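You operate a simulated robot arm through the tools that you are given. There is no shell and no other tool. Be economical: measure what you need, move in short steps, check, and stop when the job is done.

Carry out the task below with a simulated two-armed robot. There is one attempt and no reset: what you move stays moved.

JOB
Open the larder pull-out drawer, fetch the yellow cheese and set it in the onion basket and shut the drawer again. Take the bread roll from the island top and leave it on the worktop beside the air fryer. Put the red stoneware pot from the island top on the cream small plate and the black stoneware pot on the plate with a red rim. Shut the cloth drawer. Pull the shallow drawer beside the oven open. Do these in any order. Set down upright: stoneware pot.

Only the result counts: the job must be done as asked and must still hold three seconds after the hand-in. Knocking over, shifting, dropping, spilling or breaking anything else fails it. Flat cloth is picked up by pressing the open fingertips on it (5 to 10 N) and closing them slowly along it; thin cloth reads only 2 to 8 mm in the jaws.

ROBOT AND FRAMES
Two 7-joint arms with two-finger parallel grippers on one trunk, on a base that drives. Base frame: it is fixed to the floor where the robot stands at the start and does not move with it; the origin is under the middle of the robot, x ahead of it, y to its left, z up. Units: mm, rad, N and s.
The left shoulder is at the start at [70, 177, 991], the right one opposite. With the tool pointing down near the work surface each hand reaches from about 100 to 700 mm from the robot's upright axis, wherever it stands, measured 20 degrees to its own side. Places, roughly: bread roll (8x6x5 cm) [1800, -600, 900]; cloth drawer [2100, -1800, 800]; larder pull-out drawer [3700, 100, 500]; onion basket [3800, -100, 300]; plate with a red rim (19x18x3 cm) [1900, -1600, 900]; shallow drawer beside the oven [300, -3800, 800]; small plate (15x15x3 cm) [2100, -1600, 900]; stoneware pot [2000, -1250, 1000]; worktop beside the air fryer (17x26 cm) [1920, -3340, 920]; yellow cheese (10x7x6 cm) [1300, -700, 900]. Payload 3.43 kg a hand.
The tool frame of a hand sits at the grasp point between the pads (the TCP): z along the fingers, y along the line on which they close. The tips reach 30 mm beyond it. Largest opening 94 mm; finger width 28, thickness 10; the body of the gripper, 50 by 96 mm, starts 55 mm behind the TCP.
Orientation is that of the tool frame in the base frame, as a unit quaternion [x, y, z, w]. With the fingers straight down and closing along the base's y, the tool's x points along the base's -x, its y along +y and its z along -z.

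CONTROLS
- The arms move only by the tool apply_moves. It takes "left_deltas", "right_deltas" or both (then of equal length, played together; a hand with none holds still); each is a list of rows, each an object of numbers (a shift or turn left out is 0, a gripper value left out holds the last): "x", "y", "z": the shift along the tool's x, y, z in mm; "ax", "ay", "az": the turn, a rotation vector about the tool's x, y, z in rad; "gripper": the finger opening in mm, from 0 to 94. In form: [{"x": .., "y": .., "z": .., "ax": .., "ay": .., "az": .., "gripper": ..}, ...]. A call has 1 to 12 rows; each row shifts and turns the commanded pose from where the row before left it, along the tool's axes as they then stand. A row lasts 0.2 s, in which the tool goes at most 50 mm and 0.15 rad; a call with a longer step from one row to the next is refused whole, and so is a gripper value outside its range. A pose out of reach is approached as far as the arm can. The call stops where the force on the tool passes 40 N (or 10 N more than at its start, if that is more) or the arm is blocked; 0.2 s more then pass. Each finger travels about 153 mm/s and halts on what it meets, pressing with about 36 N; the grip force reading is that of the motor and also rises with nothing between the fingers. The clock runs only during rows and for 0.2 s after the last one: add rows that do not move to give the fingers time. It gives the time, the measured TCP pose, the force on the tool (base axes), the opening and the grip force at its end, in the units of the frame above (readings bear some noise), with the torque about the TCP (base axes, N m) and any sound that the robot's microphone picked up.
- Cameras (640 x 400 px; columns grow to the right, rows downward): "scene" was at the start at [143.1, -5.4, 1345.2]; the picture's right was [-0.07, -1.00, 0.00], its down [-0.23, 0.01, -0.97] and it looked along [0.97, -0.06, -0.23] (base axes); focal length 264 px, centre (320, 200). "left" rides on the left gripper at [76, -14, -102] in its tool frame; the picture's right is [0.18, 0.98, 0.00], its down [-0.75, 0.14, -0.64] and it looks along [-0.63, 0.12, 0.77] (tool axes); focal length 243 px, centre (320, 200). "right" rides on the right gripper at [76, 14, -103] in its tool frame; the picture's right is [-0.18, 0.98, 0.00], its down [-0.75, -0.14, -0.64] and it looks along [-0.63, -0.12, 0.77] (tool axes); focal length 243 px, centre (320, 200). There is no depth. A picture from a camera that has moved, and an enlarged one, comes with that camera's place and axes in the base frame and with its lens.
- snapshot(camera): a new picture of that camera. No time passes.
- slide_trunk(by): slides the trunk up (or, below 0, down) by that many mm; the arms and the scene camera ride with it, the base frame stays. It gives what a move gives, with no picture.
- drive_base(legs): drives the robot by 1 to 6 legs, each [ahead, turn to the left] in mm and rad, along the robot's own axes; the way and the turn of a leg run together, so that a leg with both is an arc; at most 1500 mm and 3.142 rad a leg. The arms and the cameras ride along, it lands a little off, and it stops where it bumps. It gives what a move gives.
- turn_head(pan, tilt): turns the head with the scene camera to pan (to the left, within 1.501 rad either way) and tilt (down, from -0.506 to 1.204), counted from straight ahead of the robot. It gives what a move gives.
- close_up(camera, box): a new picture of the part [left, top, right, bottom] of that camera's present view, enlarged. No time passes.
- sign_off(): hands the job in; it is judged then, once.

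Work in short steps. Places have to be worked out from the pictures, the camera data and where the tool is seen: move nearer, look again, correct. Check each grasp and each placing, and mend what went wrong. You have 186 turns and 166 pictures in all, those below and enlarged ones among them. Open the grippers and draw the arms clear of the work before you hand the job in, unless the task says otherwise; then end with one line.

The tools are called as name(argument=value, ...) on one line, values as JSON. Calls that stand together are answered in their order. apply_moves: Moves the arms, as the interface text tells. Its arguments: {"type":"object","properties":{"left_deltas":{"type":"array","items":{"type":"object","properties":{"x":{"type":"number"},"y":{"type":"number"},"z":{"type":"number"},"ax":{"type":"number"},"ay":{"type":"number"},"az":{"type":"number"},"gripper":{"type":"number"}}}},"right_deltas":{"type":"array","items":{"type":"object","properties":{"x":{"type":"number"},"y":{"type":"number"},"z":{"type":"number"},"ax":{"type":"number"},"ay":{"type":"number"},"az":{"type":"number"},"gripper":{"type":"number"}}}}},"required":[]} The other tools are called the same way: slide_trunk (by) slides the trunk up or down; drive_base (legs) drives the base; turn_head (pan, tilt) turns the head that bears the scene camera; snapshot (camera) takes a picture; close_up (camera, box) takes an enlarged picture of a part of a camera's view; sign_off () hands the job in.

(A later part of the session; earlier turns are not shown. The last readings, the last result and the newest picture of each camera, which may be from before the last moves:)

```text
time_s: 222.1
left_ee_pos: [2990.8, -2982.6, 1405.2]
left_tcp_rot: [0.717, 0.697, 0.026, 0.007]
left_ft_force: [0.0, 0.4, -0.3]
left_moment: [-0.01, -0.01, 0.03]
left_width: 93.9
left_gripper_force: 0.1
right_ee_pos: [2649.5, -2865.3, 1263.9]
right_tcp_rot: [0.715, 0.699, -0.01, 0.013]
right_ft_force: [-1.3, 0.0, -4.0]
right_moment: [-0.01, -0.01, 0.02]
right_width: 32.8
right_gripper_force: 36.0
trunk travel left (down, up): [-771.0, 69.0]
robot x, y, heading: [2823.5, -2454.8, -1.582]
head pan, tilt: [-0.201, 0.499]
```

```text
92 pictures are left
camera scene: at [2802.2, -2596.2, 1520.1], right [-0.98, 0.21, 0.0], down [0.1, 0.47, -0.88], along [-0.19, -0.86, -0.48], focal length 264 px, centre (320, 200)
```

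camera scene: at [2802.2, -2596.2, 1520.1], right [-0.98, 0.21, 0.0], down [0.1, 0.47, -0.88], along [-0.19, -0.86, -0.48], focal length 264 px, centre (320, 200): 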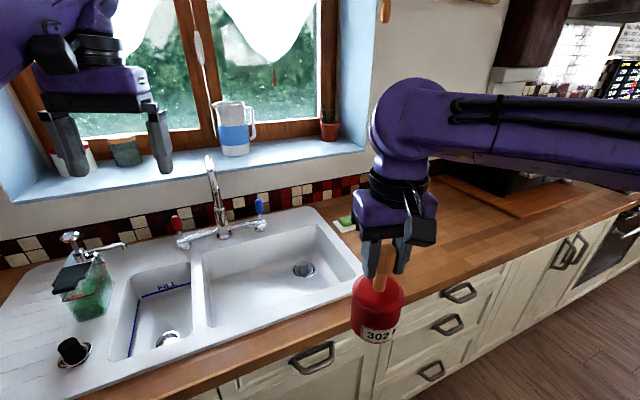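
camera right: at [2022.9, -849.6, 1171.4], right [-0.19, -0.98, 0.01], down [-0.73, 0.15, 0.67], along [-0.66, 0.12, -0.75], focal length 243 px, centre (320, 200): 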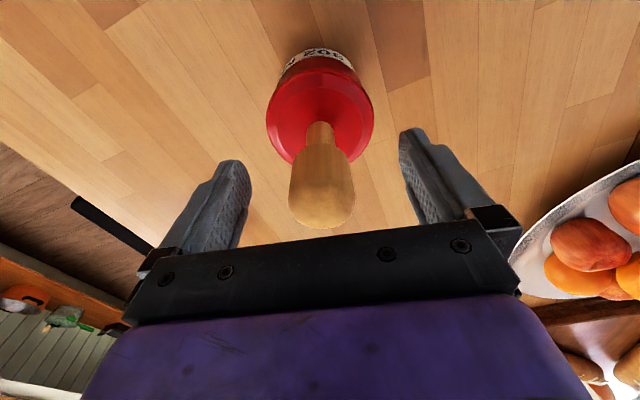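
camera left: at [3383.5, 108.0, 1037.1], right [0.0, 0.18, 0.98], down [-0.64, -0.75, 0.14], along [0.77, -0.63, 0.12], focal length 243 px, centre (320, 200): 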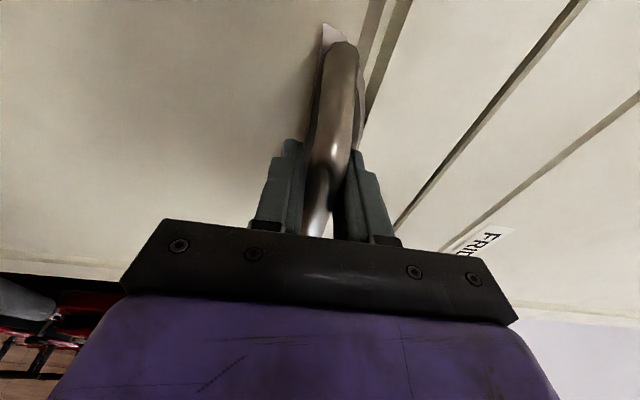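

The counter's front is at y≈-2924, so the aisle is wide enough. I turn west, drive to x≈2080 and turn to face the island.

drive_base(legs=[[0, -1.56], [740, 0], [0, -1.571]])

turn_head(pan=0.0, tilt=0.7)

snapshot(camera="scene")

```text
time_s: 233.7
left_ee_pos: [1907.1, -1944.6, 1404.6]
left_tcp_rot: [-0.698, 0.716, 0.008, -0.027]
left_ft_force: [-0.6, 0.4, -0.4]
left_moment: [0.0, 0.0, 0.01]
left_width: 93.9
left_gripper_force: 0.2
right_ee_pos: [2249.9, -2059.1, 1263.7]
right_tcp_rot: [-0.699, 0.715, 0.012, 0.011]
right_ft_force: [0.2, -0.1, -4.5]
right_moment: [-0.02, 0.02, -0.01]
right_width: 32.6
right_gripper_force: 35.8
trunk travel left (down, up): [-771.0, 69.0]
robot x, y, heading: [2078.6, -2465.5, 1.564]
head pan, tilt: [-0.201, 0.499]
```

```text
time_s: 234.5
left_ee_pos: [1907.8, -1943.6, 1404.4]
left_tcp_rot: [-0.698, 0.716, 0.007, -0.027]
left_ft_force: [0.4, 0.1, -0.2]
left_moment: [-0.02, -0.01, 0.01]
left_width: 94.0
left_gripper_force: 0.0
right_ee_pos: [2249.7, -2060.0, 1263.7]
right_tcp_rot: [-0.7, 0.714, 0.013, 0.011]
right_ft_force: [0.2, 0.3, -3.9]
right_moment: [-0.02, 0.02, 0.0]
right_width: 33.0
right_gripper_force: 36.0
trunk travel left (down, up): [-771.0, 69.0]
robot x, y, heading: [2078.1, -2468.5, 1.564]
head pan, tilt: [0.0, 0.7]
```

```text
91 pictures are left
camera scene: at [2078.8, -2331.7, 1502.5], right [1.0, -0.01, 0.0], down [-0.01, -0.64, -0.77], along [0.01, 0.77, -0.64], focal length 264 px, centre (320, 200)
```

scene: 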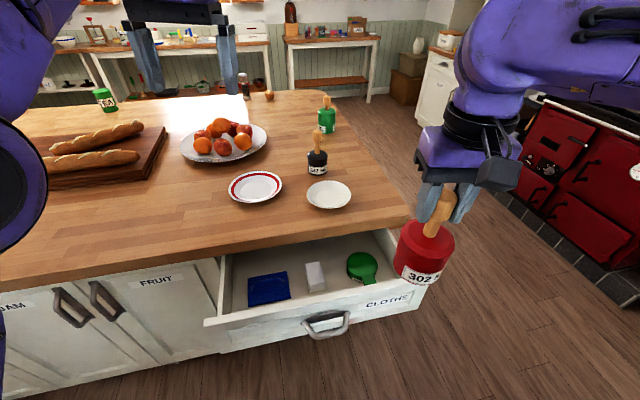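

Drawer front with handle is at about (2099,-1996,780). I close the left fingers, bring that hand back in front of the drawer and down to push height.

apply_moves(left_deltas=[{"x": 30, "y": -32, "gripper": 0}, {"x": 30, "y": -32}, {"x": 30, "y": -32}, {"x": 30, "y": -32}, {"x": 30, "y": -34}])

apply_moves(left_deltas=[{"z": 48}, {"z": 48}, {"z": 48}, {"z": 48}, {"z": 48}, {"z": 48}, {"z": 48}, {"z": 48}, {"z": 48}, {"z": 48}, {"z": 48}, {"z": 48}])

snapshot(camera="scene")

```text
time_s: 235.7
left_ee_pos: [2069.6, -2096.7, 1404.3]
left_tcp_rot: [-0.699, 0.715, 0.008, -0.027]
left_ft_force: [0.0, 0.0, 0.2]
left_moment: [0.04, 0.03, 0.01]
left_width: 0.0
left_gripper_force: 32.8
right_ee_pos: [2249.9, -2061.1, 1264.4]
right_tcp_rot: [-0.7, 0.714, 0.014, 0.011]
right_ft_force: [0.5, -0.1, -4.3]
right_moment: [0.01, -0.02, -0.01]
right_width: 32.6
right_gripper_force: 35.8
trunk travel left (down, up): [-771.0, 69.0]
robot x, y, heading: [2074.3, -2468.9, 1.564]
head pan, tilt: [0.0, 0.7]
```

```text
time_s: 238.3
left_ee_pos: [2043.1, -2108.0, 831.6]
left_tcp_rot: [0.707, -0.707, 0.002, 0.018]
left_ft_force: [-0.3, 0.4, -0.4]
left_moment: [0.03, 0.01, -0.01]
left_width: 0.1
left_gripper_force: 32.8
right_ee_pos: [2249.6, -2058.5, 1264.4]
right_tcp_rot: [-0.7, 0.714, 0.013, 0.01]
right_ft_force: [-0.1, 0.5, -5.2]
right_moment: [-0.03, 0.01, 0.02]
right_width: 32.6
right_gripper_force: 36.5
trunk travel left (down, up): [-771.0, 69.0]
robot x, y, heading: [2079.9, -2469.3, 1.566]
head pan, tilt: [0.0, 0.7]
```

```text
90 pictures are left
camera scene: at [2080.1, -2330.1, 1502.3], right [1.0, -0.01, 0.0], down [-0.01, -0.65, -0.76], along [0.01, 0.76, -0.65], focal length 264 px, centre (320, 200)
```

scene: 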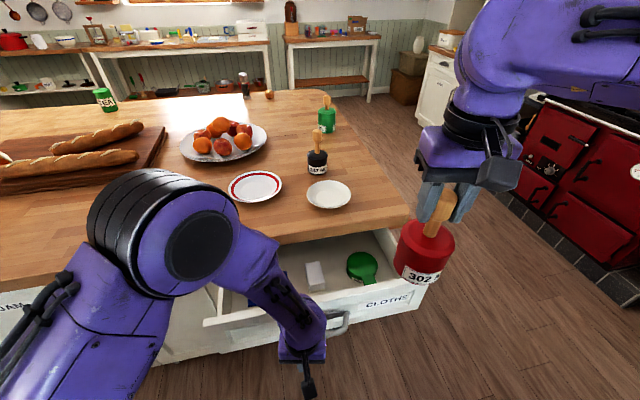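

I push the drawer in with the arm (+y), first up to contact and then slowly.

apply_moves(left_deltas=[{"x": -30}, {"x": -30}, {"x": -15}, {"x": -8}, {"x": -8}, {"x": -8}, {"x": -8}, {"x": -10}, {"x": -10}, {"x": -10}, {"x": -10}, {"x": -10}])

snapshot(camera="scene")

```text
time_s: 240.0
left_ee_pos: [2033.9, -2000.1, 825.4]
left_tcp_rot: [-0.698, 0.715, 0.011, -0.033]
left_ft_force: [-22.4, -2.2, 14.0]
left_moment: [0.12, 0.58, 0.25]
left_width: 0.2
left_gripper_force: 33.0
right_ee_pos: [2248.7, -2060.8, 1263.5]
right_tcp_rot: [-0.7, 0.714, 0.014, 0.01]
right_ft_force: [0.2, 0.8, -4.8]
right_moment: [0.02, 0.03, -0.01]
right_width: 32.8
right_gripper_force: 36.1
trunk travel left (down, up): [-771.0, 69.0]
robot x, y, heading: [2077.6, -2469.1, 1.566]
head pan, tilt: [0.0, 0.7]
stopped in row 8 (left hand): the force on the tool passed its limit (the readings are from after the stop); the commanded pose is now the measured one
```

```text
89 pictures are left
camera scene: at [2076.8, -2333.0, 1502.8], right [1.0, 0.0, 0.0], down [0.0, -0.64, -0.77], along [0.0, 0.77, -0.64], focal length 264 px, centre (320, 200)
```

scene: 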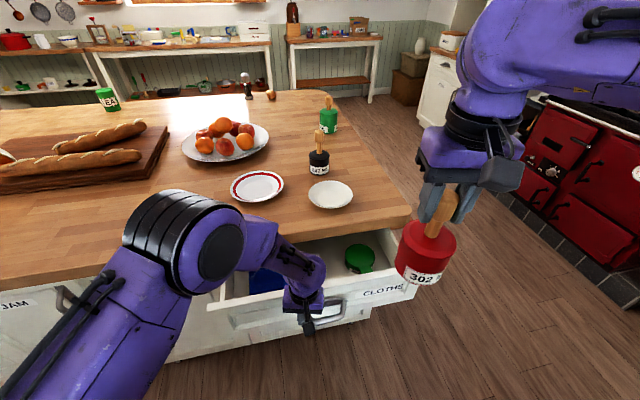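

The fingers caught the bend of the handle. I back off 20, shift left to plain panel at x≈1985 and push there.

apply_moves(left_deltas=[{"x": 20}, {"y": 25}, {"y": 25}, {"x": -15}, {"x": -10}, {"x": -8}, {"x": -8}, {"x": -8}, {"x": -8}, {"x": -8}, {"x": -8}, {"x": -8}])

snapshot(camera="scene")

```text
time_s: 242.6
left_ee_pos: [1988.8, -1938.8, 825.5]
left_tcp_rot: [-0.698, 0.715, 0.008, -0.03]
left_ft_force: [-0.6, 0.0, 0.4]
left_moment: [-0.02, 0.03, 0.02]
left_width: 0.0
left_gripper_force: 33.0
right_ee_pos: [2249.3, -2060.2, 1264.4]
right_tcp_rot: [-0.699, 0.715, 0.012, 0.01]
right_ft_force: [-0.1, 1.1, -5.0]
right_moment: [0.04, 0.01, 0.01]
right_width: 32.9
right_gripper_force: 35.5
trunk travel left (down, up): [-771.0, 69.0]
robot x, y, heading: [2076.6, -2467.1, 1.566]
head pan, tilt: [0.0, 0.7]
```

```text
88 pictures are left
camera scene: at [2078.1, -2331.3, 1502.4], right [1.0, -0.01, 0.0], down [0.0, -0.64, -0.76], along [0.0, 0.76, -0.64], focal length 264 px, centre (320, 200)
```

scene: 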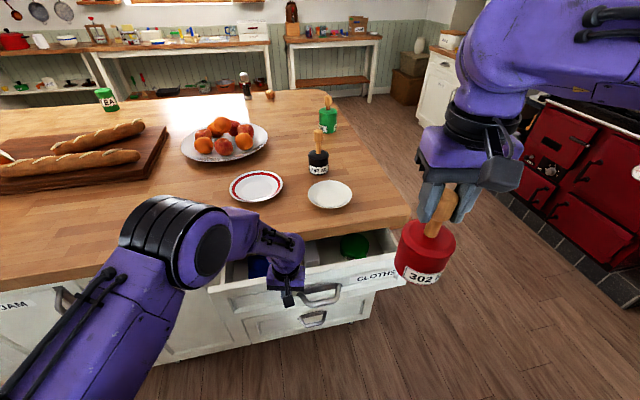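

It's sliding in. The gripper body would meet the worktop overhang before it is shut, so I pitch the hand forward 0.7 rad and keep pushing with the tips.

apply_moves(left_deltas=[{"x": 20}, {"ay": -0.14}, {"ay": -0.14}, {"ay": -0.14}, {"ay": -0.14}, {"ay": -0.14}, {}])

apply_moves(left_deltas=[{"x": -9.2, "z": 7.7}, {"x": -9.2, "z": 7.7}, {"x": -7.6, "z": 6.4}, {"x": -7.6, "z": 6.4}, {"x": -7.6, "z": 6.4}, {"x": -7.6, "z": 6.4}, {"x": -7.6, "z": 6.4}, {"x": -7.6, "z": 6.4}, {"x": -7.6, "z": 6.4}, {"x": -7.6, "z": 6.4}, {"x": -7.6, "z": 6.4}, {"x": -7.6, "z": 6.4}])

snapshot(camera="scene")

```text
time_s: 244.2
left_ee_pos: [1977.0, -1958.9, 823.8]
left_tcp_rot: [-0.678, 0.699, 0.195, 0.115]
left_ft_force: [0.3, 0.5, -0.2]
left_moment: [0.03, -0.01, 0.02]
left_width: 0.0
left_gripper_force: 32.7
left hand out of reach, approached as far as the arm can: row 4, 5, 6
right_ee_pos: [2248.8, -2060.7, 1264.3]
right_tcp_rot: [-0.7, 0.714, 0.013, 0.011]
right_ft_force: [-0.1, -0.3, -4.4]
right_moment: [-0.02, 0.0, -0.01]
right_width: 32.8
right_gripper_force: 36.3
trunk travel left (down, up): [-771.0, 69.0]
robot x, y, heading: [2079.5, -2465.3, 1.565]
head pan, tilt: [0.0, 0.7]
```

```text
time_s: 246.8
left_ee_pos: [1971.5, -1839.8, 792.2]
left_tcp_rot: [-0.679, 0.699, 0.194, 0.114]
left_ft_force: [0.4, 0.2, 0.3]
left_moment: [0.0, 0.01, 0.01]
left_width: 0.0
left_gripper_force: 33.0
right_ee_pos: [2249.5, -2060.4, 1263.8]
right_tcp_rot: [-0.699, 0.715, 0.013, 0.011]
right_ft_force: [-0.9, 0.4, -4.7]
right_moment: [-0.04, 0.0, 0.02]
right_width: 32.8
right_gripper_force: 36.0
trunk travel left (down, up): [-771.0, 69.0]
robot x, y, heading: [2076.6, -2468.4, 1.563]
head pan, tilt: [0.0, 0.7]
```

```text
87 pictures are left
camera scene: at [2078.0, -2331.3, 1502.3], right [1.0, -0.01, 0.0], down [0.0, -0.64, -0.76], along [0.0, 0.76, -0.64], focal length 264 px, centre (320, 200)
```

scene: 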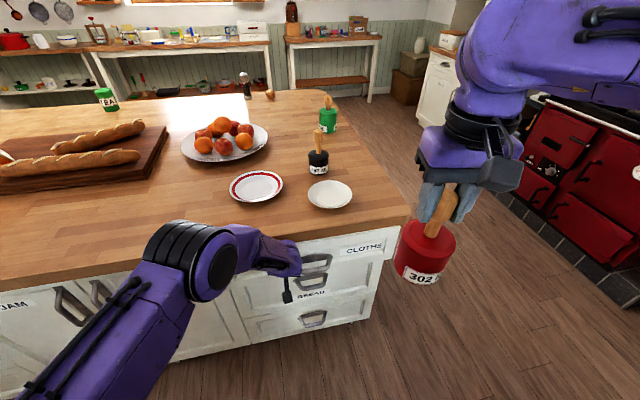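

The drawer looks almost shut. I raise slightly and push on until firm contact.

apply_moves(left_deltas=[{"x": -8.7, "z": -18}, {"x": -7.2, "z": 3.5}, {"x": -7.2, "z": 3.5}, {"x": -7.2, "z": 3.5}, {"x": -7.2, "z": 3.5}, {"x": -7.2, "z": 3.5}, {"x": -7.2, "z": 3.5}, {"x": -7.2, "z": 3.5}])

close_up(camera="scene", box=[210, 200, 430, 340])

```text
time_s: 248.1
left_ee_pos: [1975.6, -1818.0, 809.7]
left_tcp_rot: [-0.679, 0.7, 0.191, 0.11]
left_ft_force: [0.0, -24.9, 10.6]
left_moment: [2.1, 0.04, 0.15]
left_width: 0.0
left_gripper_force: 32.8
right_ee_pos: [2248.1, -2067.0, 1266.9]
right_tcp_rot: [-0.701, 0.713, 0.014, 0.011]
right_ft_force: [0.7, -0.4, -4.2]
right_moment: [-0.03, -0.03, -0.01]
right_width: 32.7
right_gripper_force: 35.8
trunk travel left (down, up): [-771.0, 69.0]
robot x, y, heading: [2075.8, -2472.0, 1.57]
head pan, tilt: [0.0, 0.7]
stopped in row 6 (left hand): the force on the tool passed its limit (the readings are from after the stop); the commanded pose is now the measured one
```

```text
2.86 times, centred on (320, 270) of scene
camera zoom: at [2078.3, -2340.3, 1503.5], right [1.0, 0.0, 0.0], down [0.0, -0.64, -0.77], along [0.0, 0.77, -0.64], focal length 755 px, centre (320, 0)
```

zoom: 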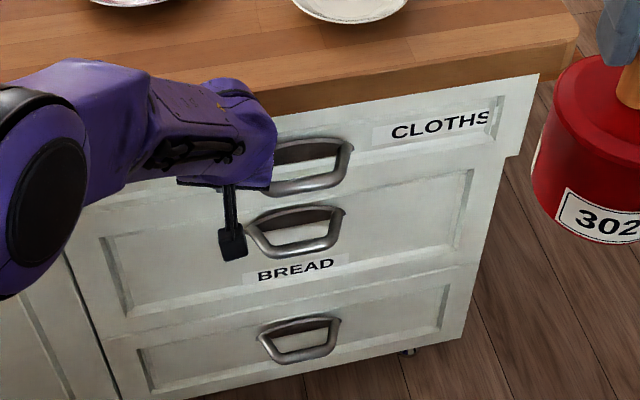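

The gripper body hit the worktop edge, and the CLOTHS front still stands proud. I retreat, lower the trunk 250 so the hand can lie horizontal, and pitch it fully forward.

apply_moves(left_deltas=[{"x": 45, "z": -20}, {"x": 45, "z": -20}, {"x": 45, "z": -20}, {"x": 30, "z": -15}])

slide_trunk(by=-250)

apply_moves(left_deltas=[{"x": -20, "z": -42}, {"x": -20, "z": -42}, {"x": -20, "z": -42}, {"x": -20, "z": -42}, {"ay": -0.14}, {"ay": -0.14}, {"ay": -0.14}, {"ay": -0.14}, {"ay": -0.14}, {"ay": -0.14}, {"ay": -0.14}, {"ay": -0.14}])

snapshot(camera="scene")

```text
time_s: 249.1
left_ee_pos: [1972.4, -1996.4, 809.1]
left_tcp_rot: [-0.679, 0.701, 0.19, 0.109]
left_ft_force: [1.0, 0.1, 0.1]
left_moment: [0.02, 0.01, -0.02]
left_width: 0.0
left_gripper_force: 33.2
right_ee_pos: [2247.2, -2061.4, 1263.6]
right_tcp_rot: [-0.7, 0.714, 0.013, 0.01]
right_ft_force: [-0.6, -1.2, -3.4]
right_moment: [0.0, -0.05, -0.02]
right_width: 32.7
right_gripper_force: 35.5
trunk travel left (down, up): [-771.0, 69.0]
robot x, y, heading: [2076.8, -2469.8, 1.569]
head pan, tilt: [0.0, 0.7]
```

```text
time_s: 251.7
left_ee_pos: [1973.6, -1996.4, 558.0]
left_tcp_rot: [-0.68, 0.7, 0.19, 0.109]
left_ft_force: [0.3, 0.8, 0.2]
left_moment: [0.02, 0.02, -0.04]
left_width: 0.0
left_gripper_force: 33.2
right_ee_pos: [2248.1, -2061.2, 1014.0]
right_tcp_rot: [-0.7, 0.714, 0.013, 0.011]
right_ft_force: [-0.7, -0.5, -4.6]
right_moment: [-0.01, -0.01, 0.02]
right_width: 32.8
right_gripper_force: 36.0
trunk travel left (down, up): [-521.0, 319.0]
robot x, y, heading: [2078.3, -2470.0, 1.569]
head pan, tilt: [0.0, 0.7]
```

```text
time_s: 254.3
left_ee_pos: [1991.5, -1994.0, 742.1]
left_tcp_rot: [-0.488, 0.549, 0.513, 0.444]
left_ft_force: [0.4, 0.2, 0.1]
left_moment: [-0.02, 0.04, 0.01]
left_width: 0.0
left_gripper_force: 32.8
left hand out of reach, approached as far as the arm can: row 6
right_ee_pos: [2247.3, -2060.6, 1014.3]
right_tcp_rot: [-0.7, 0.714, 0.012, 0.011]
right_ft_force: [-0.6, -0.5, -4.6]
right_moment: [0.0, -0.01, -0.02]
right_width: 32.7
right_gripper_force: 36.2
trunk travel left (down, up): [-521.0, 319.0]
robot x, y, heading: [2077.0, -2467.8, 1.568]
head pan, tilt: [0.0, 0.7]
```

```text
85 pictures are left
camera scene: at [2076.8, -2332.1, 1252.4], right [1.0, -0.01, 0.0], down [0.0, -0.64, -0.76], along [0.0, 0.76, -0.64], focal length 264 px, centre (320, 200)
```

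scene: 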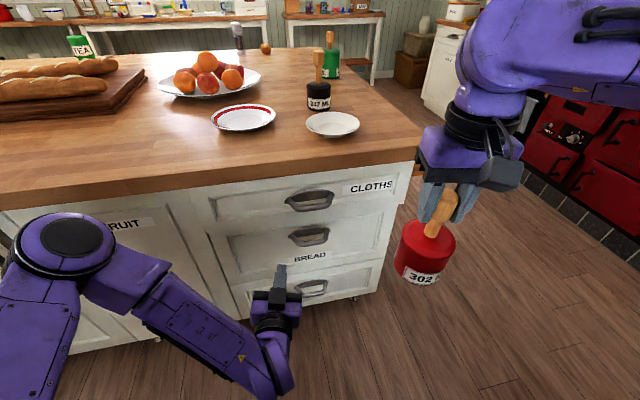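

The hand is horizontal now. I raise it to z≈828, shift left of the handle, and push the CLOTHS front home.

apply_moves(left_deltas=[{"x": -43, "y": 18}, {"x": -43, "y": 18}, {"z": 40}, {"z": 30}, {"z": 15}, {"z": 10}, {"z": 8}, {"z": 8}, {"z": 8}, {"z": 8}, {"z": 8}, {"z": 8}])

snapshot(camera="scene")

```text
time_s: 256.9
left_ee_pos: [1965.7, -1844.6, 821.4]
left_tcp_rot: [-0.488, 0.549, 0.514, 0.443]
left_ft_force: [-0.5, -0.4, -0.2]
left_moment: [-0.01, 0.02, 0.01]
left_width: 0.0
left_gripper_force: 33.0
right_ee_pos: [2248.8, -2060.5, 1013.5]
right_tcp_rot: [-0.7, 0.714, 0.013, 0.01]
right_ft_force: [0.3, -0.7, -3.8]
right_moment: [-0.02, 0.02, -0.02]
right_width: 32.7
right_gripper_force: 36.3
trunk travel left (down, up): [-521.0, 319.0]
robot x, y, heading: [2078.5, -2465.8, 1.57]
head pan, tilt: [0.0, 0.7]
```

```text
84 pictures are left
camera scene: at [2077.9, -2332.4, 1252.4], right [1.0, -0.01, 0.0], down [0.0, -0.64, -0.76], along [0.0, 0.76, -0.64], focal length 264 px, centre (320, 200)
```

scene: 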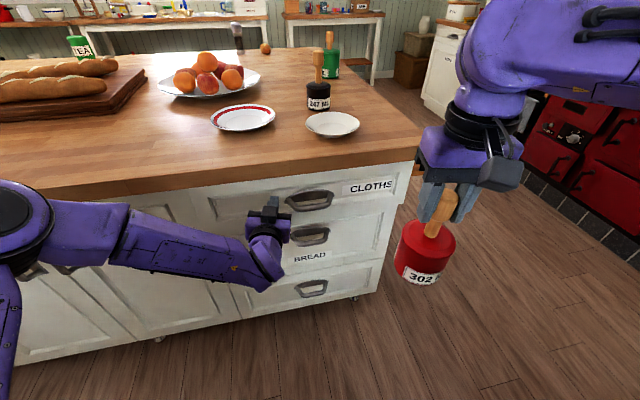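

No firm contact yet at tip y≈-1815; I continue in small steps until it resists.

apply_moves(left_deltas=[{"z": 8}, {"z": 8}, {"z": 8}, {"z": 8}, {"z": 8}, {"z": 8}, {"z": 8}, {"z": 8}, {"z": 8}])

close_up(camera="scene", box=[180, 140, 430, 320])

```text
time_s: 258.6
left_ee_pos: [1964.8, -1793.5, 818.2]
left_tcp_rot: [-0.488, 0.55, 0.514, 0.442]
left_ft_force: [-5.8, -28.0, 9.1]
left_moment: [0.66, 0.03, 0.42]
left_width: 0.2
left_gripper_force: 32.8
right_ee_pos: [2246.6, -2066.4, 1017.4]
right_tcp_rot: [-0.7, 0.713, 0.014, 0.012]
right_ft_force: [0.7, 0.1, -4.1]
right_moment: [-0.02, 0.07, 0.01]
right_width: 32.6
right_gripper_force: 36.2
trunk travel left (down, up): [-521.0, 319.0]
robot x, y, heading: [2076.5, -2467.8, 1.57]
head pan, tilt: [0.0, 0.7]
stopped in row 8 (left hand): the force on the tool passed its limit (the readings are from after the stop); the commanded pose is now the measured one
```

```text
2.22 times, centred on (305, 230) of scene
camera zoom: at [2076.5, -2340.4, 1253.5], right [1.0, 0.0, 0.0], down [0.0, -0.64, -0.77], along [0.0, 0.77, -0.64], focal length 587 px, centre (353, 133)
```

zoom: 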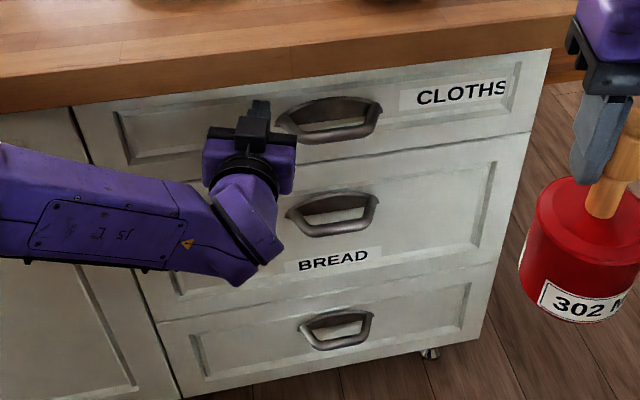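

The CLOTHS front is now flush. I withdraw the left hand, raise the trunk, and turn that hand back down.

apply_moves(left_deltas=[{"z": -45}, {"z": -45}, {"z": -45}, {"z": -45}])

slide_trunk(by=250)

apply_moves(left_deltas=[{"x": -40, "ax": 0.131}, {"x": -40}, {"ay": 0.149}, {"ay": 0.149}, {"ay": 0.149}, {"ay": 0.149}, {"ay": 0.149}, {"ay": 0.149}, {"ay": 0.149}, {"ay": 0.149}, {"ay": 0.149}, {"ay": 0.149, "gripper": 94}])

snapshot(camera="scene")

```text
time_s: 259.6
left_ee_pos: [1967.6, -1971.4, 830.1]
left_tcp_rot: [-0.488, 0.552, 0.511, 0.442]
left_ft_force: [-0.6, 0.7, 0.1]
left_moment: [-0.03, -0.02, 0.03]
left_width: 0.1
left_gripper_force: 33.2
right_ee_pos: [2247.5, -2062.5, 1014.5]
right_tcp_rot: [-0.701, 0.713, 0.013, 0.011]
right_ft_force: [-0.4, 0.2, -3.9]
right_moment: [-0.02, -0.03, 0.01]
right_width: 32.8
right_gripper_force: 35.9
trunk travel left (down, up): [-521.0, 319.0]
robot x, y, heading: [2075.3, -2472.3, 1.57]
head pan, tilt: [0.0, 0.7]
```

```text
time_s: 262.1
left_ee_pos: [1967.8, -1970.0, 1079.7]
left_tcp_rot: [-0.489, 0.552, 0.512, 0.441]
left_ft_force: [0.6, -0.1, 0.0]
left_moment: [0.01, 0.01, -0.02]
left_width: 0.0
left_gripper_force: 33.4
right_ee_pos: [2248.0, -2061.5, 1264.2]
right_tcp_rot: [-0.701, 0.713, 0.014, 0.011]
right_ft_force: [-0.4, -0.6, -4.0]
right_moment: [-0.05, -0.02, -0.03]
right_width: 32.7
right_gripper_force: 35.7
trunk travel left (down, up): [-771.0, 69.0]
robot x, y, heading: [2076.5, -2471.0, 1.565]
head pan, tilt: [0.0, 0.7]
```

```text
time_s: 264.8
left_ee_pos: [1978.6, -1961.7, 1159.9]
left_tcp_rot: [-0.659, 0.75, 0.037, -0.05]
left_ft_force: [-0.5, 0.3, 0.1]
left_moment: [-0.05, -0.02, 0.01]
left_width: 94.0
left_gripper_force: 0.0
right_ee_pos: [2248.7, -2060.1, 1262.4]
right_tcp_rot: [-0.701, 0.713, 0.013, 0.009]
right_ft_force: [-0.6, 0.3, -4.6]
right_moment: [-0.02, -0.01, -0.02]
right_width: 32.5
right_gripper_force: 36.2
trunk travel left (down, up): [-771.0, 69.0]
robot x, y, heading: [2079.0, -2465.6, 1.571]
head pan, tilt: [0.0, 0.7]
```

```text
82 pictures are left
camera scene: at [2078.5, -2331.7, 1502.3], right [1.0, 0.0, 0.0], down [0.0, -0.65, -0.76], along [0.0, 0.76, -0.65], focal length 264 px, centre (320, 200)
```

scene: 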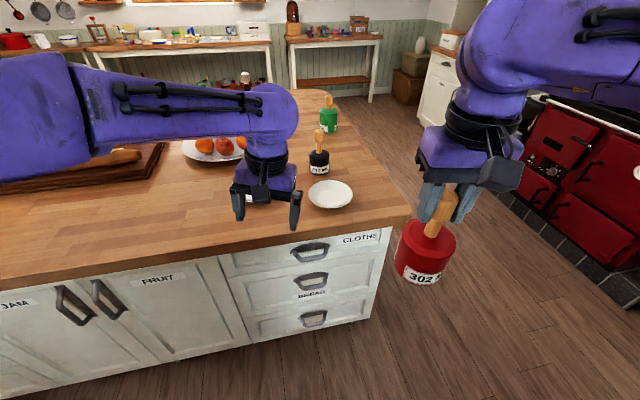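

I level the left hand, raise it, and drive 340 mm up to the island.

apply_moves(left_deltas=[{"ax": 0.127}, {"z": -45}, {"z": -45}])

drive_base(legs=[[340, 0]])

turn_head(pan=-0.1, tilt=0.8)

snapshot(camera="scene")

```text
time_s: 265.6
left_ee_pos: [1979.0, -1962.5, 1249.2]
left_tcp_rot: [-0.66, 0.751, -0.01, -0.008]
left_ft_force: [0.3, 0.5, -0.4]
left_moment: [0.01, 0.02, 0.0]
left_width: 94.3
left_gripper_force: 0.1
right_ee_pos: [2248.4, -2062.1, 1263.5]
right_tcp_rot: [-0.701, 0.713, 0.014, 0.011]
right_ft_force: [-0.1, 0.5, -4.5]
right_moment: [0.02, 0.01, -0.01]
right_width: 32.6
right_gripper_force: 36.2
trunk travel left (down, up): [-771.0, 69.0]
robot x, y, heading: [2076.0, -2468.6, 1.568]
head pan, tilt: [0.0, 0.7]
```

```text
time_s: 267.8
left_ee_pos: [1985.9, -1619.3, 1249.0]
left_tcp_rot: [-0.657, 0.754, -0.008, -0.006]
left_ft_force: [0.2, -0.6, -0.5]
left_moment: [-0.01, 0.03, 0.0]
left_width: 93.9
left_gripper_force: 0.0
right_ee_pos: [2254.4, -1722.0, 1264.5]
right_tcp_rot: [-0.698, 0.716, 0.014, 0.011]
right_ft_force: [-0.5, -1.0, -3.6]
right_moment: [-0.02, 0.01, -0.01]
right_width: 32.3
right_gripper_force: 36.2
trunk travel left (down, up): [-771.0, 69.0]
robot x, y, heading: [2081.6, -2128.7, 1.558]
head pan, tilt: [0.0, 0.7]
```

```text
time_s: 268.4
left_ee_pos: [1985.1, -1618.4, 1247.5]
left_tcp_rot: [-0.657, 0.754, -0.011, -0.007]
left_ft_force: [0.6, -0.3, 0.4]
left_moment: [-0.01, 0.01, -0.01]
left_width: 93.9
left_gripper_force: 0.0
right_ee_pos: [2254.1, -1720.1, 1265.1]
right_tcp_rot: [-0.698, 0.716, 0.012, 0.01]
right_ft_force: [0.7, -0.4, -4.2]
right_moment: [0.01, 0.01, 0.0]
right_width: 32.7
right_gripper_force: 36.0
trunk travel left (down, up): [-771.0, 69.0]
robot x, y, heading: [2080.2, -2130.5, 1.555]
head pan, tilt: [-0.099, 0.799]
```

```text
81 pictures are left
camera scene: at [2089.5, -1995.6, 1494.2], right [0.99, -0.11, 0.0], down [-0.08, -0.71, -0.7], along [0.08, 0.69, -0.72], focal length 264 px, centre (320, 200)
```

scene: 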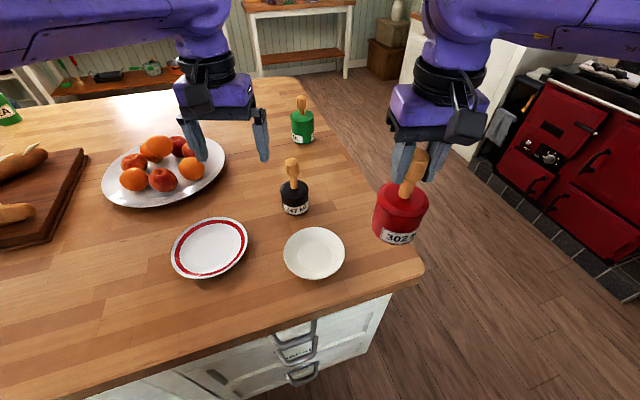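

Cream plate centre ≈(2116,-1636). I shift the left hand aside and carry the red pot over the plate.

apply_moves(left_deltas=[{"y": 30, "z": -15}, {"y": 30, "z": -15}, {"y": 30, "z": -15}, {"y": 30}, {}, {}, {}], right_deltas=[{}, {"x": -20, "y": 35}, {"x": -20, "y": 35}, {"x": -20, "y": 35}, {"x": -19, "y": 35}, {"z": 40}, {"z": 40}])

snapshot(camera="scene")

snapshot(camera="right")

```text
time_s: 270.1
left_ee_pos: [1866.3, -1598.7, 1290.2]
left_tcp_rot: [-0.657, 0.754, -0.01, -0.007]
left_ft_force: [-0.3, -0.5, 0.0]
left_moment: [-0.01, 0.0, 0.01]
left_width: 93.9
left_gripper_force: 0.2
right_ee_pos: [2115.6, -1635.0, 1186.6]
right_tcp_rot: [-0.698, 0.716, 0.013, 0.01]
right_ft_force: [1.0, 0.0, -4.0]
right_moment: [-0.05, 0.01, 0.01]
right_width: 32.9
right_gripper_force: 36.4
trunk travel left (down, up): [-771.0, 69.0]
robot x, y, heading: [2081.3, -2125.7, 1.559]
head pan, tilt: [-0.099, 0.799]
```

```text
80 pictures are left
camera scene: at [2089.3, -1995.1, 1494.2], right [0.99, -0.11, 0.0], down [-0.08, -0.71, -0.7], along [0.08, 0.69, -0.72], focal length 264 px, centre (320, 200)
```

scene: 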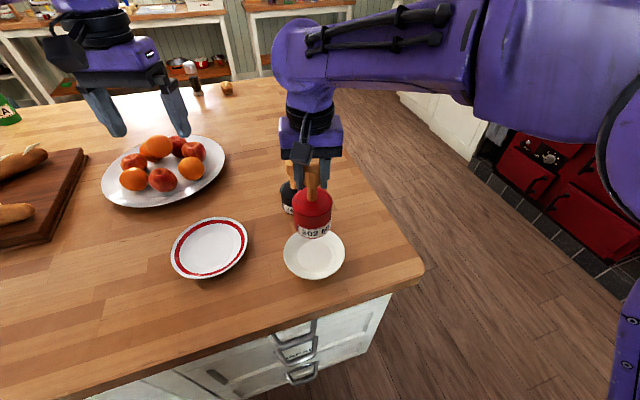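

```text
79 pictures are left
camera right: at [2098.0, -1714.9, 1287.1], right [-0.98, 0.21, 0.01], down [0.16, 0.73, 0.67], along [0.13, 0.65, -0.75], focal length 243 px, centre (320, 200)
```

right: 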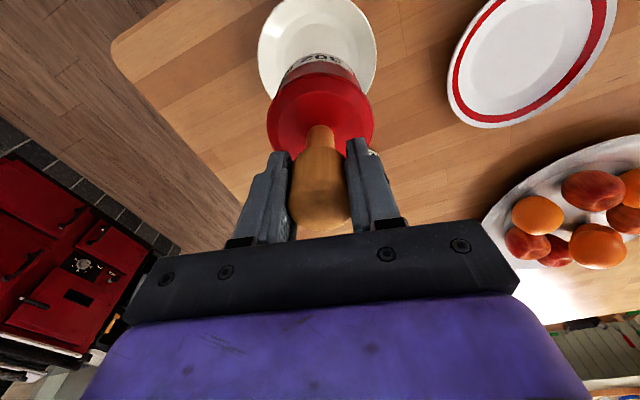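

Using the rim plane (z≈948) both views put the plate centre at ≈(2112,-1650). I correct by 15 mm and lower gently to contact.

apply_moves(right_deltas=[{"x": 15, "y": 3}, {"z": 35}, {"z": 30}, {"z": 10}, {"z": 6}, {"z": 5}, {"z": 4}, {"z": 4}, {}])

close_up(camera="scene", box=[230, 150, 390, 300])

```text
time_s: 272.1
left_ee_pos: [1866.7, -1599.5, 1290.8]
left_tcp_rot: [-0.657, 0.754, -0.01, -0.007]
left_ft_force: [-0.5, -0.6, -0.4]
left_moment: [-0.01, 0.04, -0.01]
left_width: 94.0
left_gripper_force: 0.0
right_ee_pos: [2112.4, -1647.3, 1091.7]
right_tcp_rot: [-0.698, 0.716, 0.013, 0.01]
right_ft_force: [-0.8, 0.7, -4.5]
right_moment: [-0.03, 0.01, 0.01]
right_width: 32.9
right_gripper_force: 36.0
trunk travel left (down, up): [-771.0, 69.0]
robot x, y, heading: [2077.5, -2128.9, 1.566]
head pan, tilt: [-0.099, 0.799]
```

```text
2.67 times, centred on (310, 225) of scene
camera zoom: at [2089.1, -1995.6, 1494.2], right [0.99, -0.11, 0.0], down [-0.08, -0.71, -0.7], along [0.08, 0.69, -0.72], focal length 705 px, centre (347, 133)
```

zoom: 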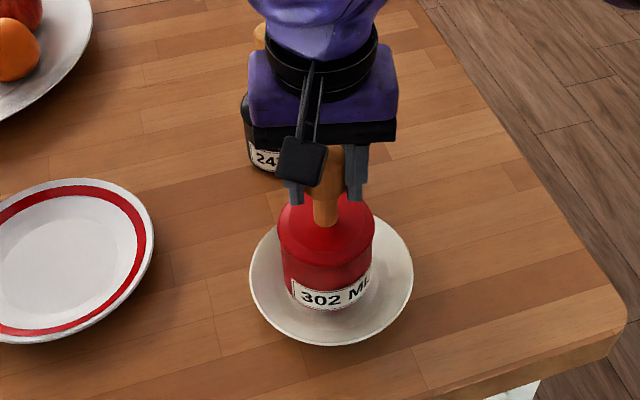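

It hangs almost centred in the plate. I lower in small steps until the weight is taken.

apply_moves(right_deltas=[{"x": 2, "y": -3, "z": 3}, {"z": 3}, {"z": 3}, {"z": 3}, {"z": 2}])

```text
time_s: 273.2
left_ee_pos: [1866.2, -1598.4, 1291.6]
left_tcp_rot: [-0.657, 0.753, -0.01, -0.007]
left_ft_force: [0.6, -0.4, 1.2]
left_moment: [-0.01, -0.01, 0.02]
left_width: 94.0
left_gripper_force: 0.0
right_ee_pos: [2114.9, -1648.2, 1078.6]
right_tcp_rot: [-0.698, 0.716, 0.013, 0.011]
right_ft_force: [0.0, 0.7, -3.7]
right_moment: [-0.01, 0.02, 0.0]
right_width: 32.9
right_gripper_force: 36.1
trunk travel left (down, up): [-771.0, 69.0]
robot x, y, heading: [2083.0, -2127.9, 1.56]
head pan, tilt: [-0.099, 0.799]
```

Still hanging (base ≈928). A few millimetres more.

apply_moves(right_deltas=[{"z": 2}, {"z": 2}, {"z": 2}, {"z": 2}])

```text
time_s: 274.3
left_ee_pos: [1866.1, -1604.4, 1292.6]
left_tcp_rot: [-0.658, 0.753, -0.008, -0.005]
left_ft_force: [-0.6, -0.5, -0.2]
left_moment: [0.0, -0.03, 0.01]
left_width: 93.8
left_gripper_force: 0.0
right_ee_pos: [2114.2, -1648.5, 1077.7]
right_tcp_rot: [-0.698, 0.716, 0.018, 0.014]
right_ft_force: [2.8, -4.1, 19.7]
right_moment: [-1.45, -0.51, 0.09]
right_width: 32.6
right_gripper_force: 36.0
trunk travel left (down, up): [-771.0, 69.0]
robot x, y, heading: [2076.8, -2128.2, 1.553]
head pan, tilt: [-0.099, 0.799]
stopped in row 4 (right hand): the force on the tool passed its limit (the readings are from after the stop); the commanded pose is now the measured one
```

Contact made. I ease up 2 mm, open, and lift away straight up.

apply_moves(right_deltas=[{"z": -2}, {"gripper": 50}, {"gripper": 94}, {"gripper": 94}, {"z": -40}, {"z": -40}, {"z": -40}, {}])

close_up(camera="scene", box=[230, 150, 390, 300])

```text
time_s: 276.1
left_ee_pos: [1866.1, -1599.0, 1291.2]
left_tcp_rot: [-0.657, 0.753, -0.011, -0.007]
left_ft_force: [-0.3, -0.7, 0.0]
left_moment: [0.01, 0.01, -0.01]
left_width: 93.9
left_gripper_force: 0.0
right_ee_pos: [2113.8, -1651.6, 1197.4]
right_tcp_rot: [-0.697, 0.717, 0.017, 0.013]
right_ft_force: [-0.1, 0.3, 0.2]
right_moment: [0.04, -0.01, 0.01]
right_width: 94.0
right_gripper_force: 0.1
trunk travel left (down, up): [-771.0, 69.0]
robot x, y, heading: [2078.6, -2128.6, 1.559]
head pan, tilt: [-0.099, 0.799]
```

```text
2.67 times, centred on (310, 225) of scene
camera zoom: at [2089.2, -1996.2, 1494.2], right [0.99, -0.11, 0.0], down [-0.08, -0.71, -0.7], along [0.08, 0.69, -0.72], focal length 705 px, centre (347, 133)
```

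zoom: 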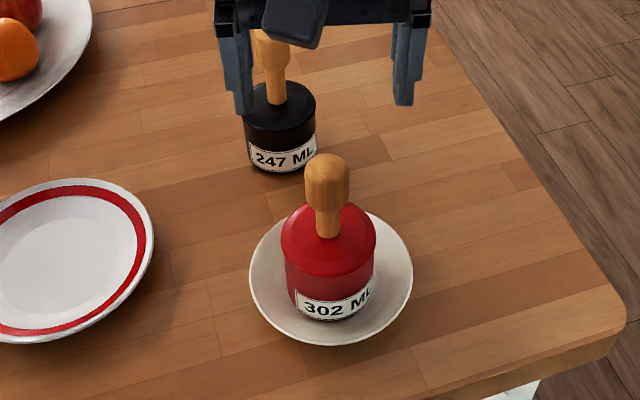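

Red pot stands upright on the cream plate. Now the black pot, knob ≈(2078,-1464), top ≈1077: I clear the right hand, step 30 mm closer and bring the left hand over it.

apply_moves(right_deltas=[{"z": -45}, {"x": 20, "y": -40}, {"x": 20, "y": -40}, {"x": 20, "y": -40}, {"x": 20, "y": -40}])

drive_base(legs=[[30, 0]])

apply_moves(left_deltas=[{"x": -22, "y": -32, "z": 20}, {"x": -22, "y": -32, "z": 20}, {"x": -22, "y": -32, "z": 20}, {"x": -22, "y": -32, "z": 20}, {"x": -22, "y": -32, "z": 20}, {"x": -22, "y": -32, "z": 20}, {}])

snapshot(camera="left")

```text
time_s: 277.3
left_ee_pos: [1870.0, -1601.2, 1292.1]
left_tcp_rot: [-0.657, 0.754, -0.008, -0.007]
left_ft_force: [0.4, -0.4, 1.4]
left_moment: [-0.01, 0.03, 0.03]
left_width: 93.9
left_gripper_force: 0.1
right_ee_pos: [2275.1, -1739.2, 1237.0]
right_tcp_rot: [-0.697, 0.716, 0.017, 0.014]
right_ft_force: [0.1, 0.5, -0.7]
right_moment: [0.01, 0.07, 0.05]
right_width: 94.0
right_gripper_force: 0.1
trunk travel left (down, up): [-771.0, 69.0]
robot x, y, heading: [2077.4, -2126.8, 1.558]
head pan, tilt: [-0.099, 0.799]
```

```text
time_s: 278.1
left_ee_pos: [1866.2, -1576.9, 1294.2]
left_tcp_rot: [-0.657, 0.753, -0.007, -0.005]
left_ft_force: [-0.4, -0.1, -0.6]
left_moment: [0.06, 0.02, -0.01]
left_width: 94.0
left_gripper_force: 0.2
right_ee_pos: [2270.3, -1715.0, 1239.8]
right_tcp_rot: [-0.698, 0.716, 0.018, 0.016]
right_ft_force: [0.7, -0.9, 0.6]
right_moment: [0.03, 0.02, -0.01]
right_width: 93.9
right_gripper_force: 0.0
trunk travel left (down, up): [-771.0, 69.0]
robot x, y, heading: [2079.6, -2098.9, 1.559]
head pan, tilt: [-0.099, 0.799]
```

```text
time_s: 279.7
left_ee_pos: [2070.4, -1473.6, 1167.8]
left_tcp_rot: [-0.658, 0.753, -0.009, -0.005]
left_ft_force: [0.5, -0.3, -0.3]
left_moment: [0.0, -0.05, 0.0]
left_width: 94.1
left_gripper_force: 0.1
left hand out of reach, approached as far as the arm can: row 6
right_ee_pos: [2271.0, -1708.5, 1237.9]
right_tcp_rot: [-0.698, 0.716, 0.018, 0.014]
right_ft_force: [0.8, -0.6, 0.3]
right_moment: [0.01, 0.01, -0.01]
right_width: 94.1
right_gripper_force: 0.1
trunk travel left (down, up): [-771.0, 69.0]
robot x, y, heading: [2082.1, -2099.2, 1.56]
head pan, tilt: [-0.099, 0.799]
```

```text
76 pictures are left
camera left: at [2074.1, -1549.4, 1270.5], right [-1.0, -0.05, 0.0], down [-0.04, 0.78, 0.62], along [-0.03, 0.62, -0.78], focal length 243 px, centre (320, 200)
```

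left: 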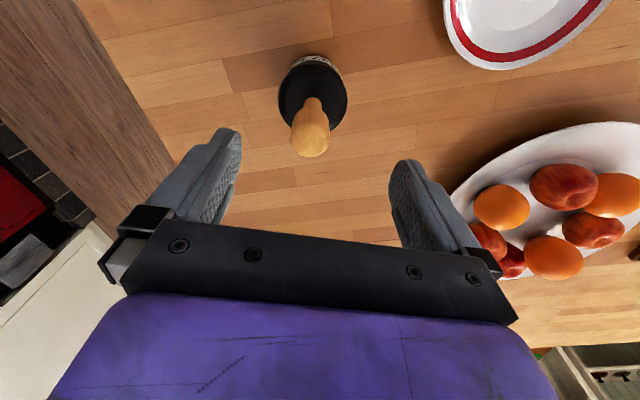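

Knob reads (2077,-1456). I lower part way while correcting, then check.

apply_moves(left_deltas=[{"z": 40}, {"x": -10, "y": -3, "z": 15}, {"x": -9, "y": -2, "z": 10}, {}])

snapshot(camera="left")

```text
time_s: 280.7
left_ee_pos: [2073.2, -1459.0, 1103.2]
left_tcp_rot: [-0.657, 0.754, -0.01, -0.006]
left_ft_force: [0.0, 0.1, 0.3]
left_moment: [0.03, -0.02, 0.01]
left_width: 94.3
left_gripper_force: 0.1
left hand out of reach, approached as far as the arm can: row 3
right_ee_pos: [2271.3, -1708.7, 1237.5]
right_tcp_rot: [-0.697, 0.717, 0.018, 0.013]
right_ft_force: [0.1, 0.5, 0.5]
right_moment: [0.0, -0.03, 0.02]
right_width: 94.0
right_gripper_force: 0.0
trunk travel left (down, up): [-771.0, 69.0]
robot x, y, heading: [2084.4, -2096.8, 1.557]
head pan, tilt: [-0.099, 0.799]
```

```text
75 pictures are left
camera left: at [2077.8, -1534.7, 1205.7], right [-1.0, -0.05, 0.0], down [-0.04, 0.78, 0.62], along [-0.03, 0.62, -0.78], focal length 243 px, centre (320, 200)
```

left: 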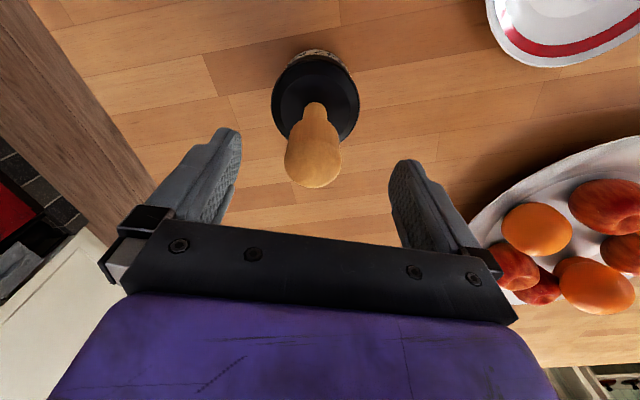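

Aligned. I descend 46 mm, close on the knob and lift.

apply_moves(left_deltas=[{"y": -4, "x": -2, "z": 26}, {"z": 20}, {}, {"gripper": 50}, {"gripper": 15}, {"gripper": 15}, {}, {"z": -20}, {"z": -30}, {"z": -40}, {}])

snapshot(camera="scene")

```text
time_s: 283.1
left_ee_pos: [2067.4, -1461.8, 1134.1]
left_tcp_rot: [-0.658, 0.753, -0.011, -0.006]
left_ft_force: [0.1, 0.8, -3.9]
left_moment: [-0.03, 0.02, 0.0]
left_width: 32.7
left_gripper_force: 36.4
left hand out of reach, approached as far as the arm can: row 9, 10
right_ee_pos: [2271.6, -1706.8, 1235.7]
right_tcp_rot: [-0.697, 0.716, 0.017, 0.013]
right_ft_force: [0.5, -0.2, 0.7]
right_moment: [0.04, -0.03, -0.03]
right_width: 93.9
right_gripper_force: 0.1
trunk travel left (down, up): [-771.0, 69.0]
robot x, y, heading: [2081.5, -2092.1, 1.56]
head pan, tilt: [-0.099, 0.799]
```

```text
74 pictures are left
camera scene: at [2090.0, -1964.9, 1494.1], right [0.99, -0.11, 0.0], down [-0.08, -0.71, -0.7], along [0.08, 0.69, -0.72], focal length 264 px, centre (320, 200)
```

scene: 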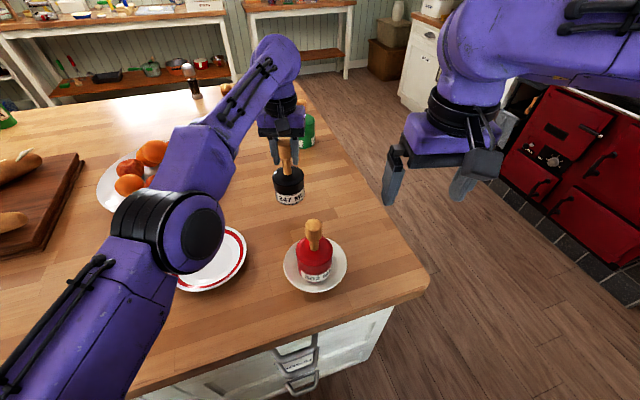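

Black pot is lifted. I carry it over to the red-rim plate at ≈(1865,-1601).

apply_moves(left_deltas=[{"x": 27.5, "y": 30.2, "z": -8}, {"x": 27.5, "y": 30.2, "z": -8}, {"x": 27.5, "y": 30.2, "z": -5}, {"x": 27.5, "y": 30.2}, {"x": 27.5, "y": 30.2}, {"x": 27.5, "y": 30.2}, {}])

snapshot(camera="scene")

snapshot(camera="left")

```text
time_s: 284.7
left_ee_pos: [1926.6, -1442.8, 1197.9]
left_tcp_rot: [-0.657, 0.754, -0.011, -0.008]
left_ft_force: [-0.3, 0.0, -3.6]
left_moment: [0.02, -0.02, 0.02]
left_width: 32.9
left_gripper_force: 36.0
left hand out of reach, approached as far as the arm can: row 1, 2, 3, 4, 5, 6
right_ee_pos: [2272.0, -1708.3, 1237.0]
right_tcp_rot: [-0.698, 0.716, 0.017, 0.013]
right_ft_force: [0.6, -0.2, 0.8]
right_moment: [-0.01, 0.02, 0.0]
right_width: 94.2
right_gripper_force: 0.1
trunk travel left (down, up): [-771.0, 69.0]
robot x, y, heading: [2080.4, -2098.2, 1.558]
head pan, tilt: [-0.099, 0.799]
```

```text
73 pictures are left
camera scene: at [2089.9, -1965.6, 1494.2], right [0.99, -0.11, 0.0], down [-0.08, -0.71, -0.7], along [0.08, 0.69, -0.72], focal length 264 px, centre (320, 200)
```

scene: 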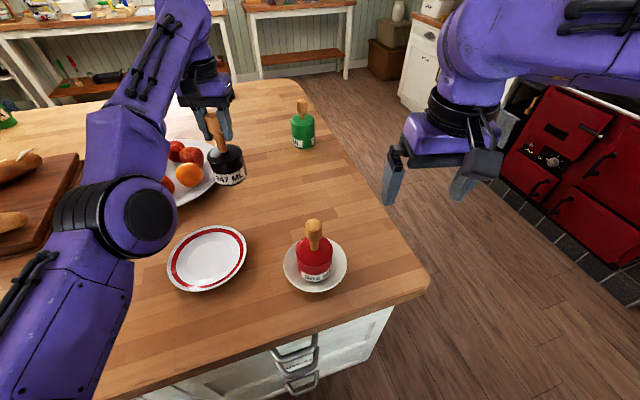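

```text
72 pictures are left
camera left: at [1931.3, -1518.4, 1301.1], right [-1.0, -0.05, 0.0], down [-0.04, 0.78, 0.62], along [-0.03, 0.62, -0.78], focal length 243 px, centre (320, 200)
```

left: 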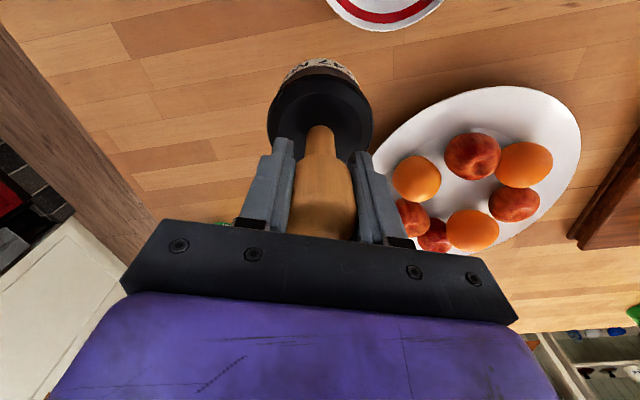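

The arm slid along its reach limit to (1927,-1443). I draw it back toward -y over the plate.

apply_moves(left_deltas=[{"x": 41, "y": 8}, {"x": 41, "y": 10}, {"x": 41, "y": 10}, {"x": 41, "y": 10}, {}])

snapshot(camera="left")

close_up(camera="scene", box=[120, 140, 360, 320])

```text
time_s: 285.9
left_ee_pos: [1885.1, -1460.9, 1257.7]
left_tcp_rot: [-0.657, 0.754, -0.011, -0.007]
left_ft_force: [-0.6, 0.1, -3.8]
left_moment: [0.04, 0.0, -0.01]
left_width: 32.6
left_gripper_force: 36.6
left hand out of reach, approached as far as the arm can: row 1, 2, 3, 4
right_ee_pos: [2272.3, -1706.6, 1237.1]
right_tcp_rot: [-0.698, 0.716, 0.017, 0.013]
right_ft_force: [0.4, -0.1, -0.1]
right_moment: [0.03, 0.0, -0.01]
right_width: 94.1
right_gripper_force: 0.2
trunk travel left (down, up): [-771.0, 69.0]
robot x, y, heading: [2082.3, -2097.9, 1.562]
head pan, tilt: [-0.099, 0.799]
```

```text
71 pictures are left
camera left: at [1889.7, -1536.5, 1361.1], right [-1.0, -0.05, 0.0], down [-0.04, 0.78, 0.62], along [-0.03, 0.62, -0.78], focal length 243 px, centre (320, 200)
```

left: 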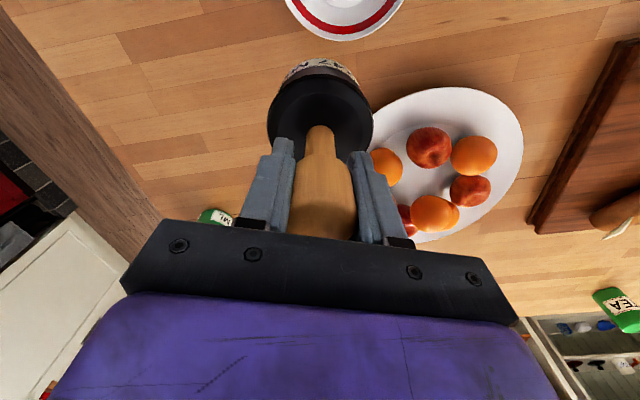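

```text
2.22 times, centred on (240, 230) of scene
camera zoom: at [2089.9, -1965.4, 1494.1], right [0.99, -0.11, 0.0], down [-0.08, -0.71, -0.7], along [0.08, 0.69, -0.72], focal length 587 px, centre (498, 133)
```

zoom: 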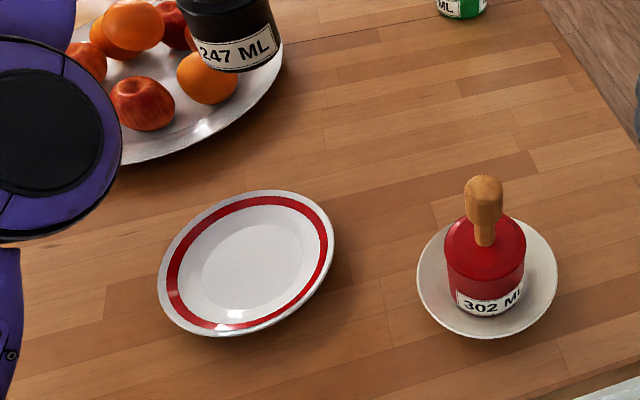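

The arm isn't following back; something limits it. I look at the left arm's posture.

turn_head(pan=0.6, tilt=0.6)

snapshot(camera="scene")

```text
time_s: 287.0
left_ee_pos: [1885.2, -1461.3, 1258.2]
left_tcp_rot: [-0.657, 0.754, -0.01, -0.007]
left_ft_force: [-0.6, -0.5, -3.1]
left_moment: [0.02, 0.0, 0.0]
left_width: 32.8
left_gripper_force: 35.8
right_ee_pos: [2271.5, -1707.8, 1237.4]
right_tcp_rot: [-0.698, 0.716, 0.016, 0.013]
right_ft_force: [0.2, 0.3, -0.2]
right_moment: [0.0, -0.03, 0.0]
right_width: 94.1
right_gripper_force: 0.0
trunk travel left (down, up): [-771.0, 69.0]
robot x, y, heading: [2079.8, -2103.0, 1.561]
head pan, tilt: [0.6, 0.6]
```

```text
69 pictures are left
camera scene: at [2031.5, -1972.3, 1511.0], right [0.83, 0.55, 0.0], down [0.31, -0.47, -0.82], along [-0.46, 0.69, -0.57], focal length 264 px, centre (320, 200)
```

scene: 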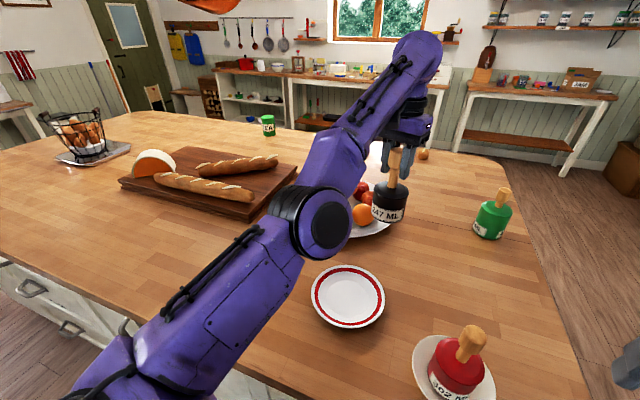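

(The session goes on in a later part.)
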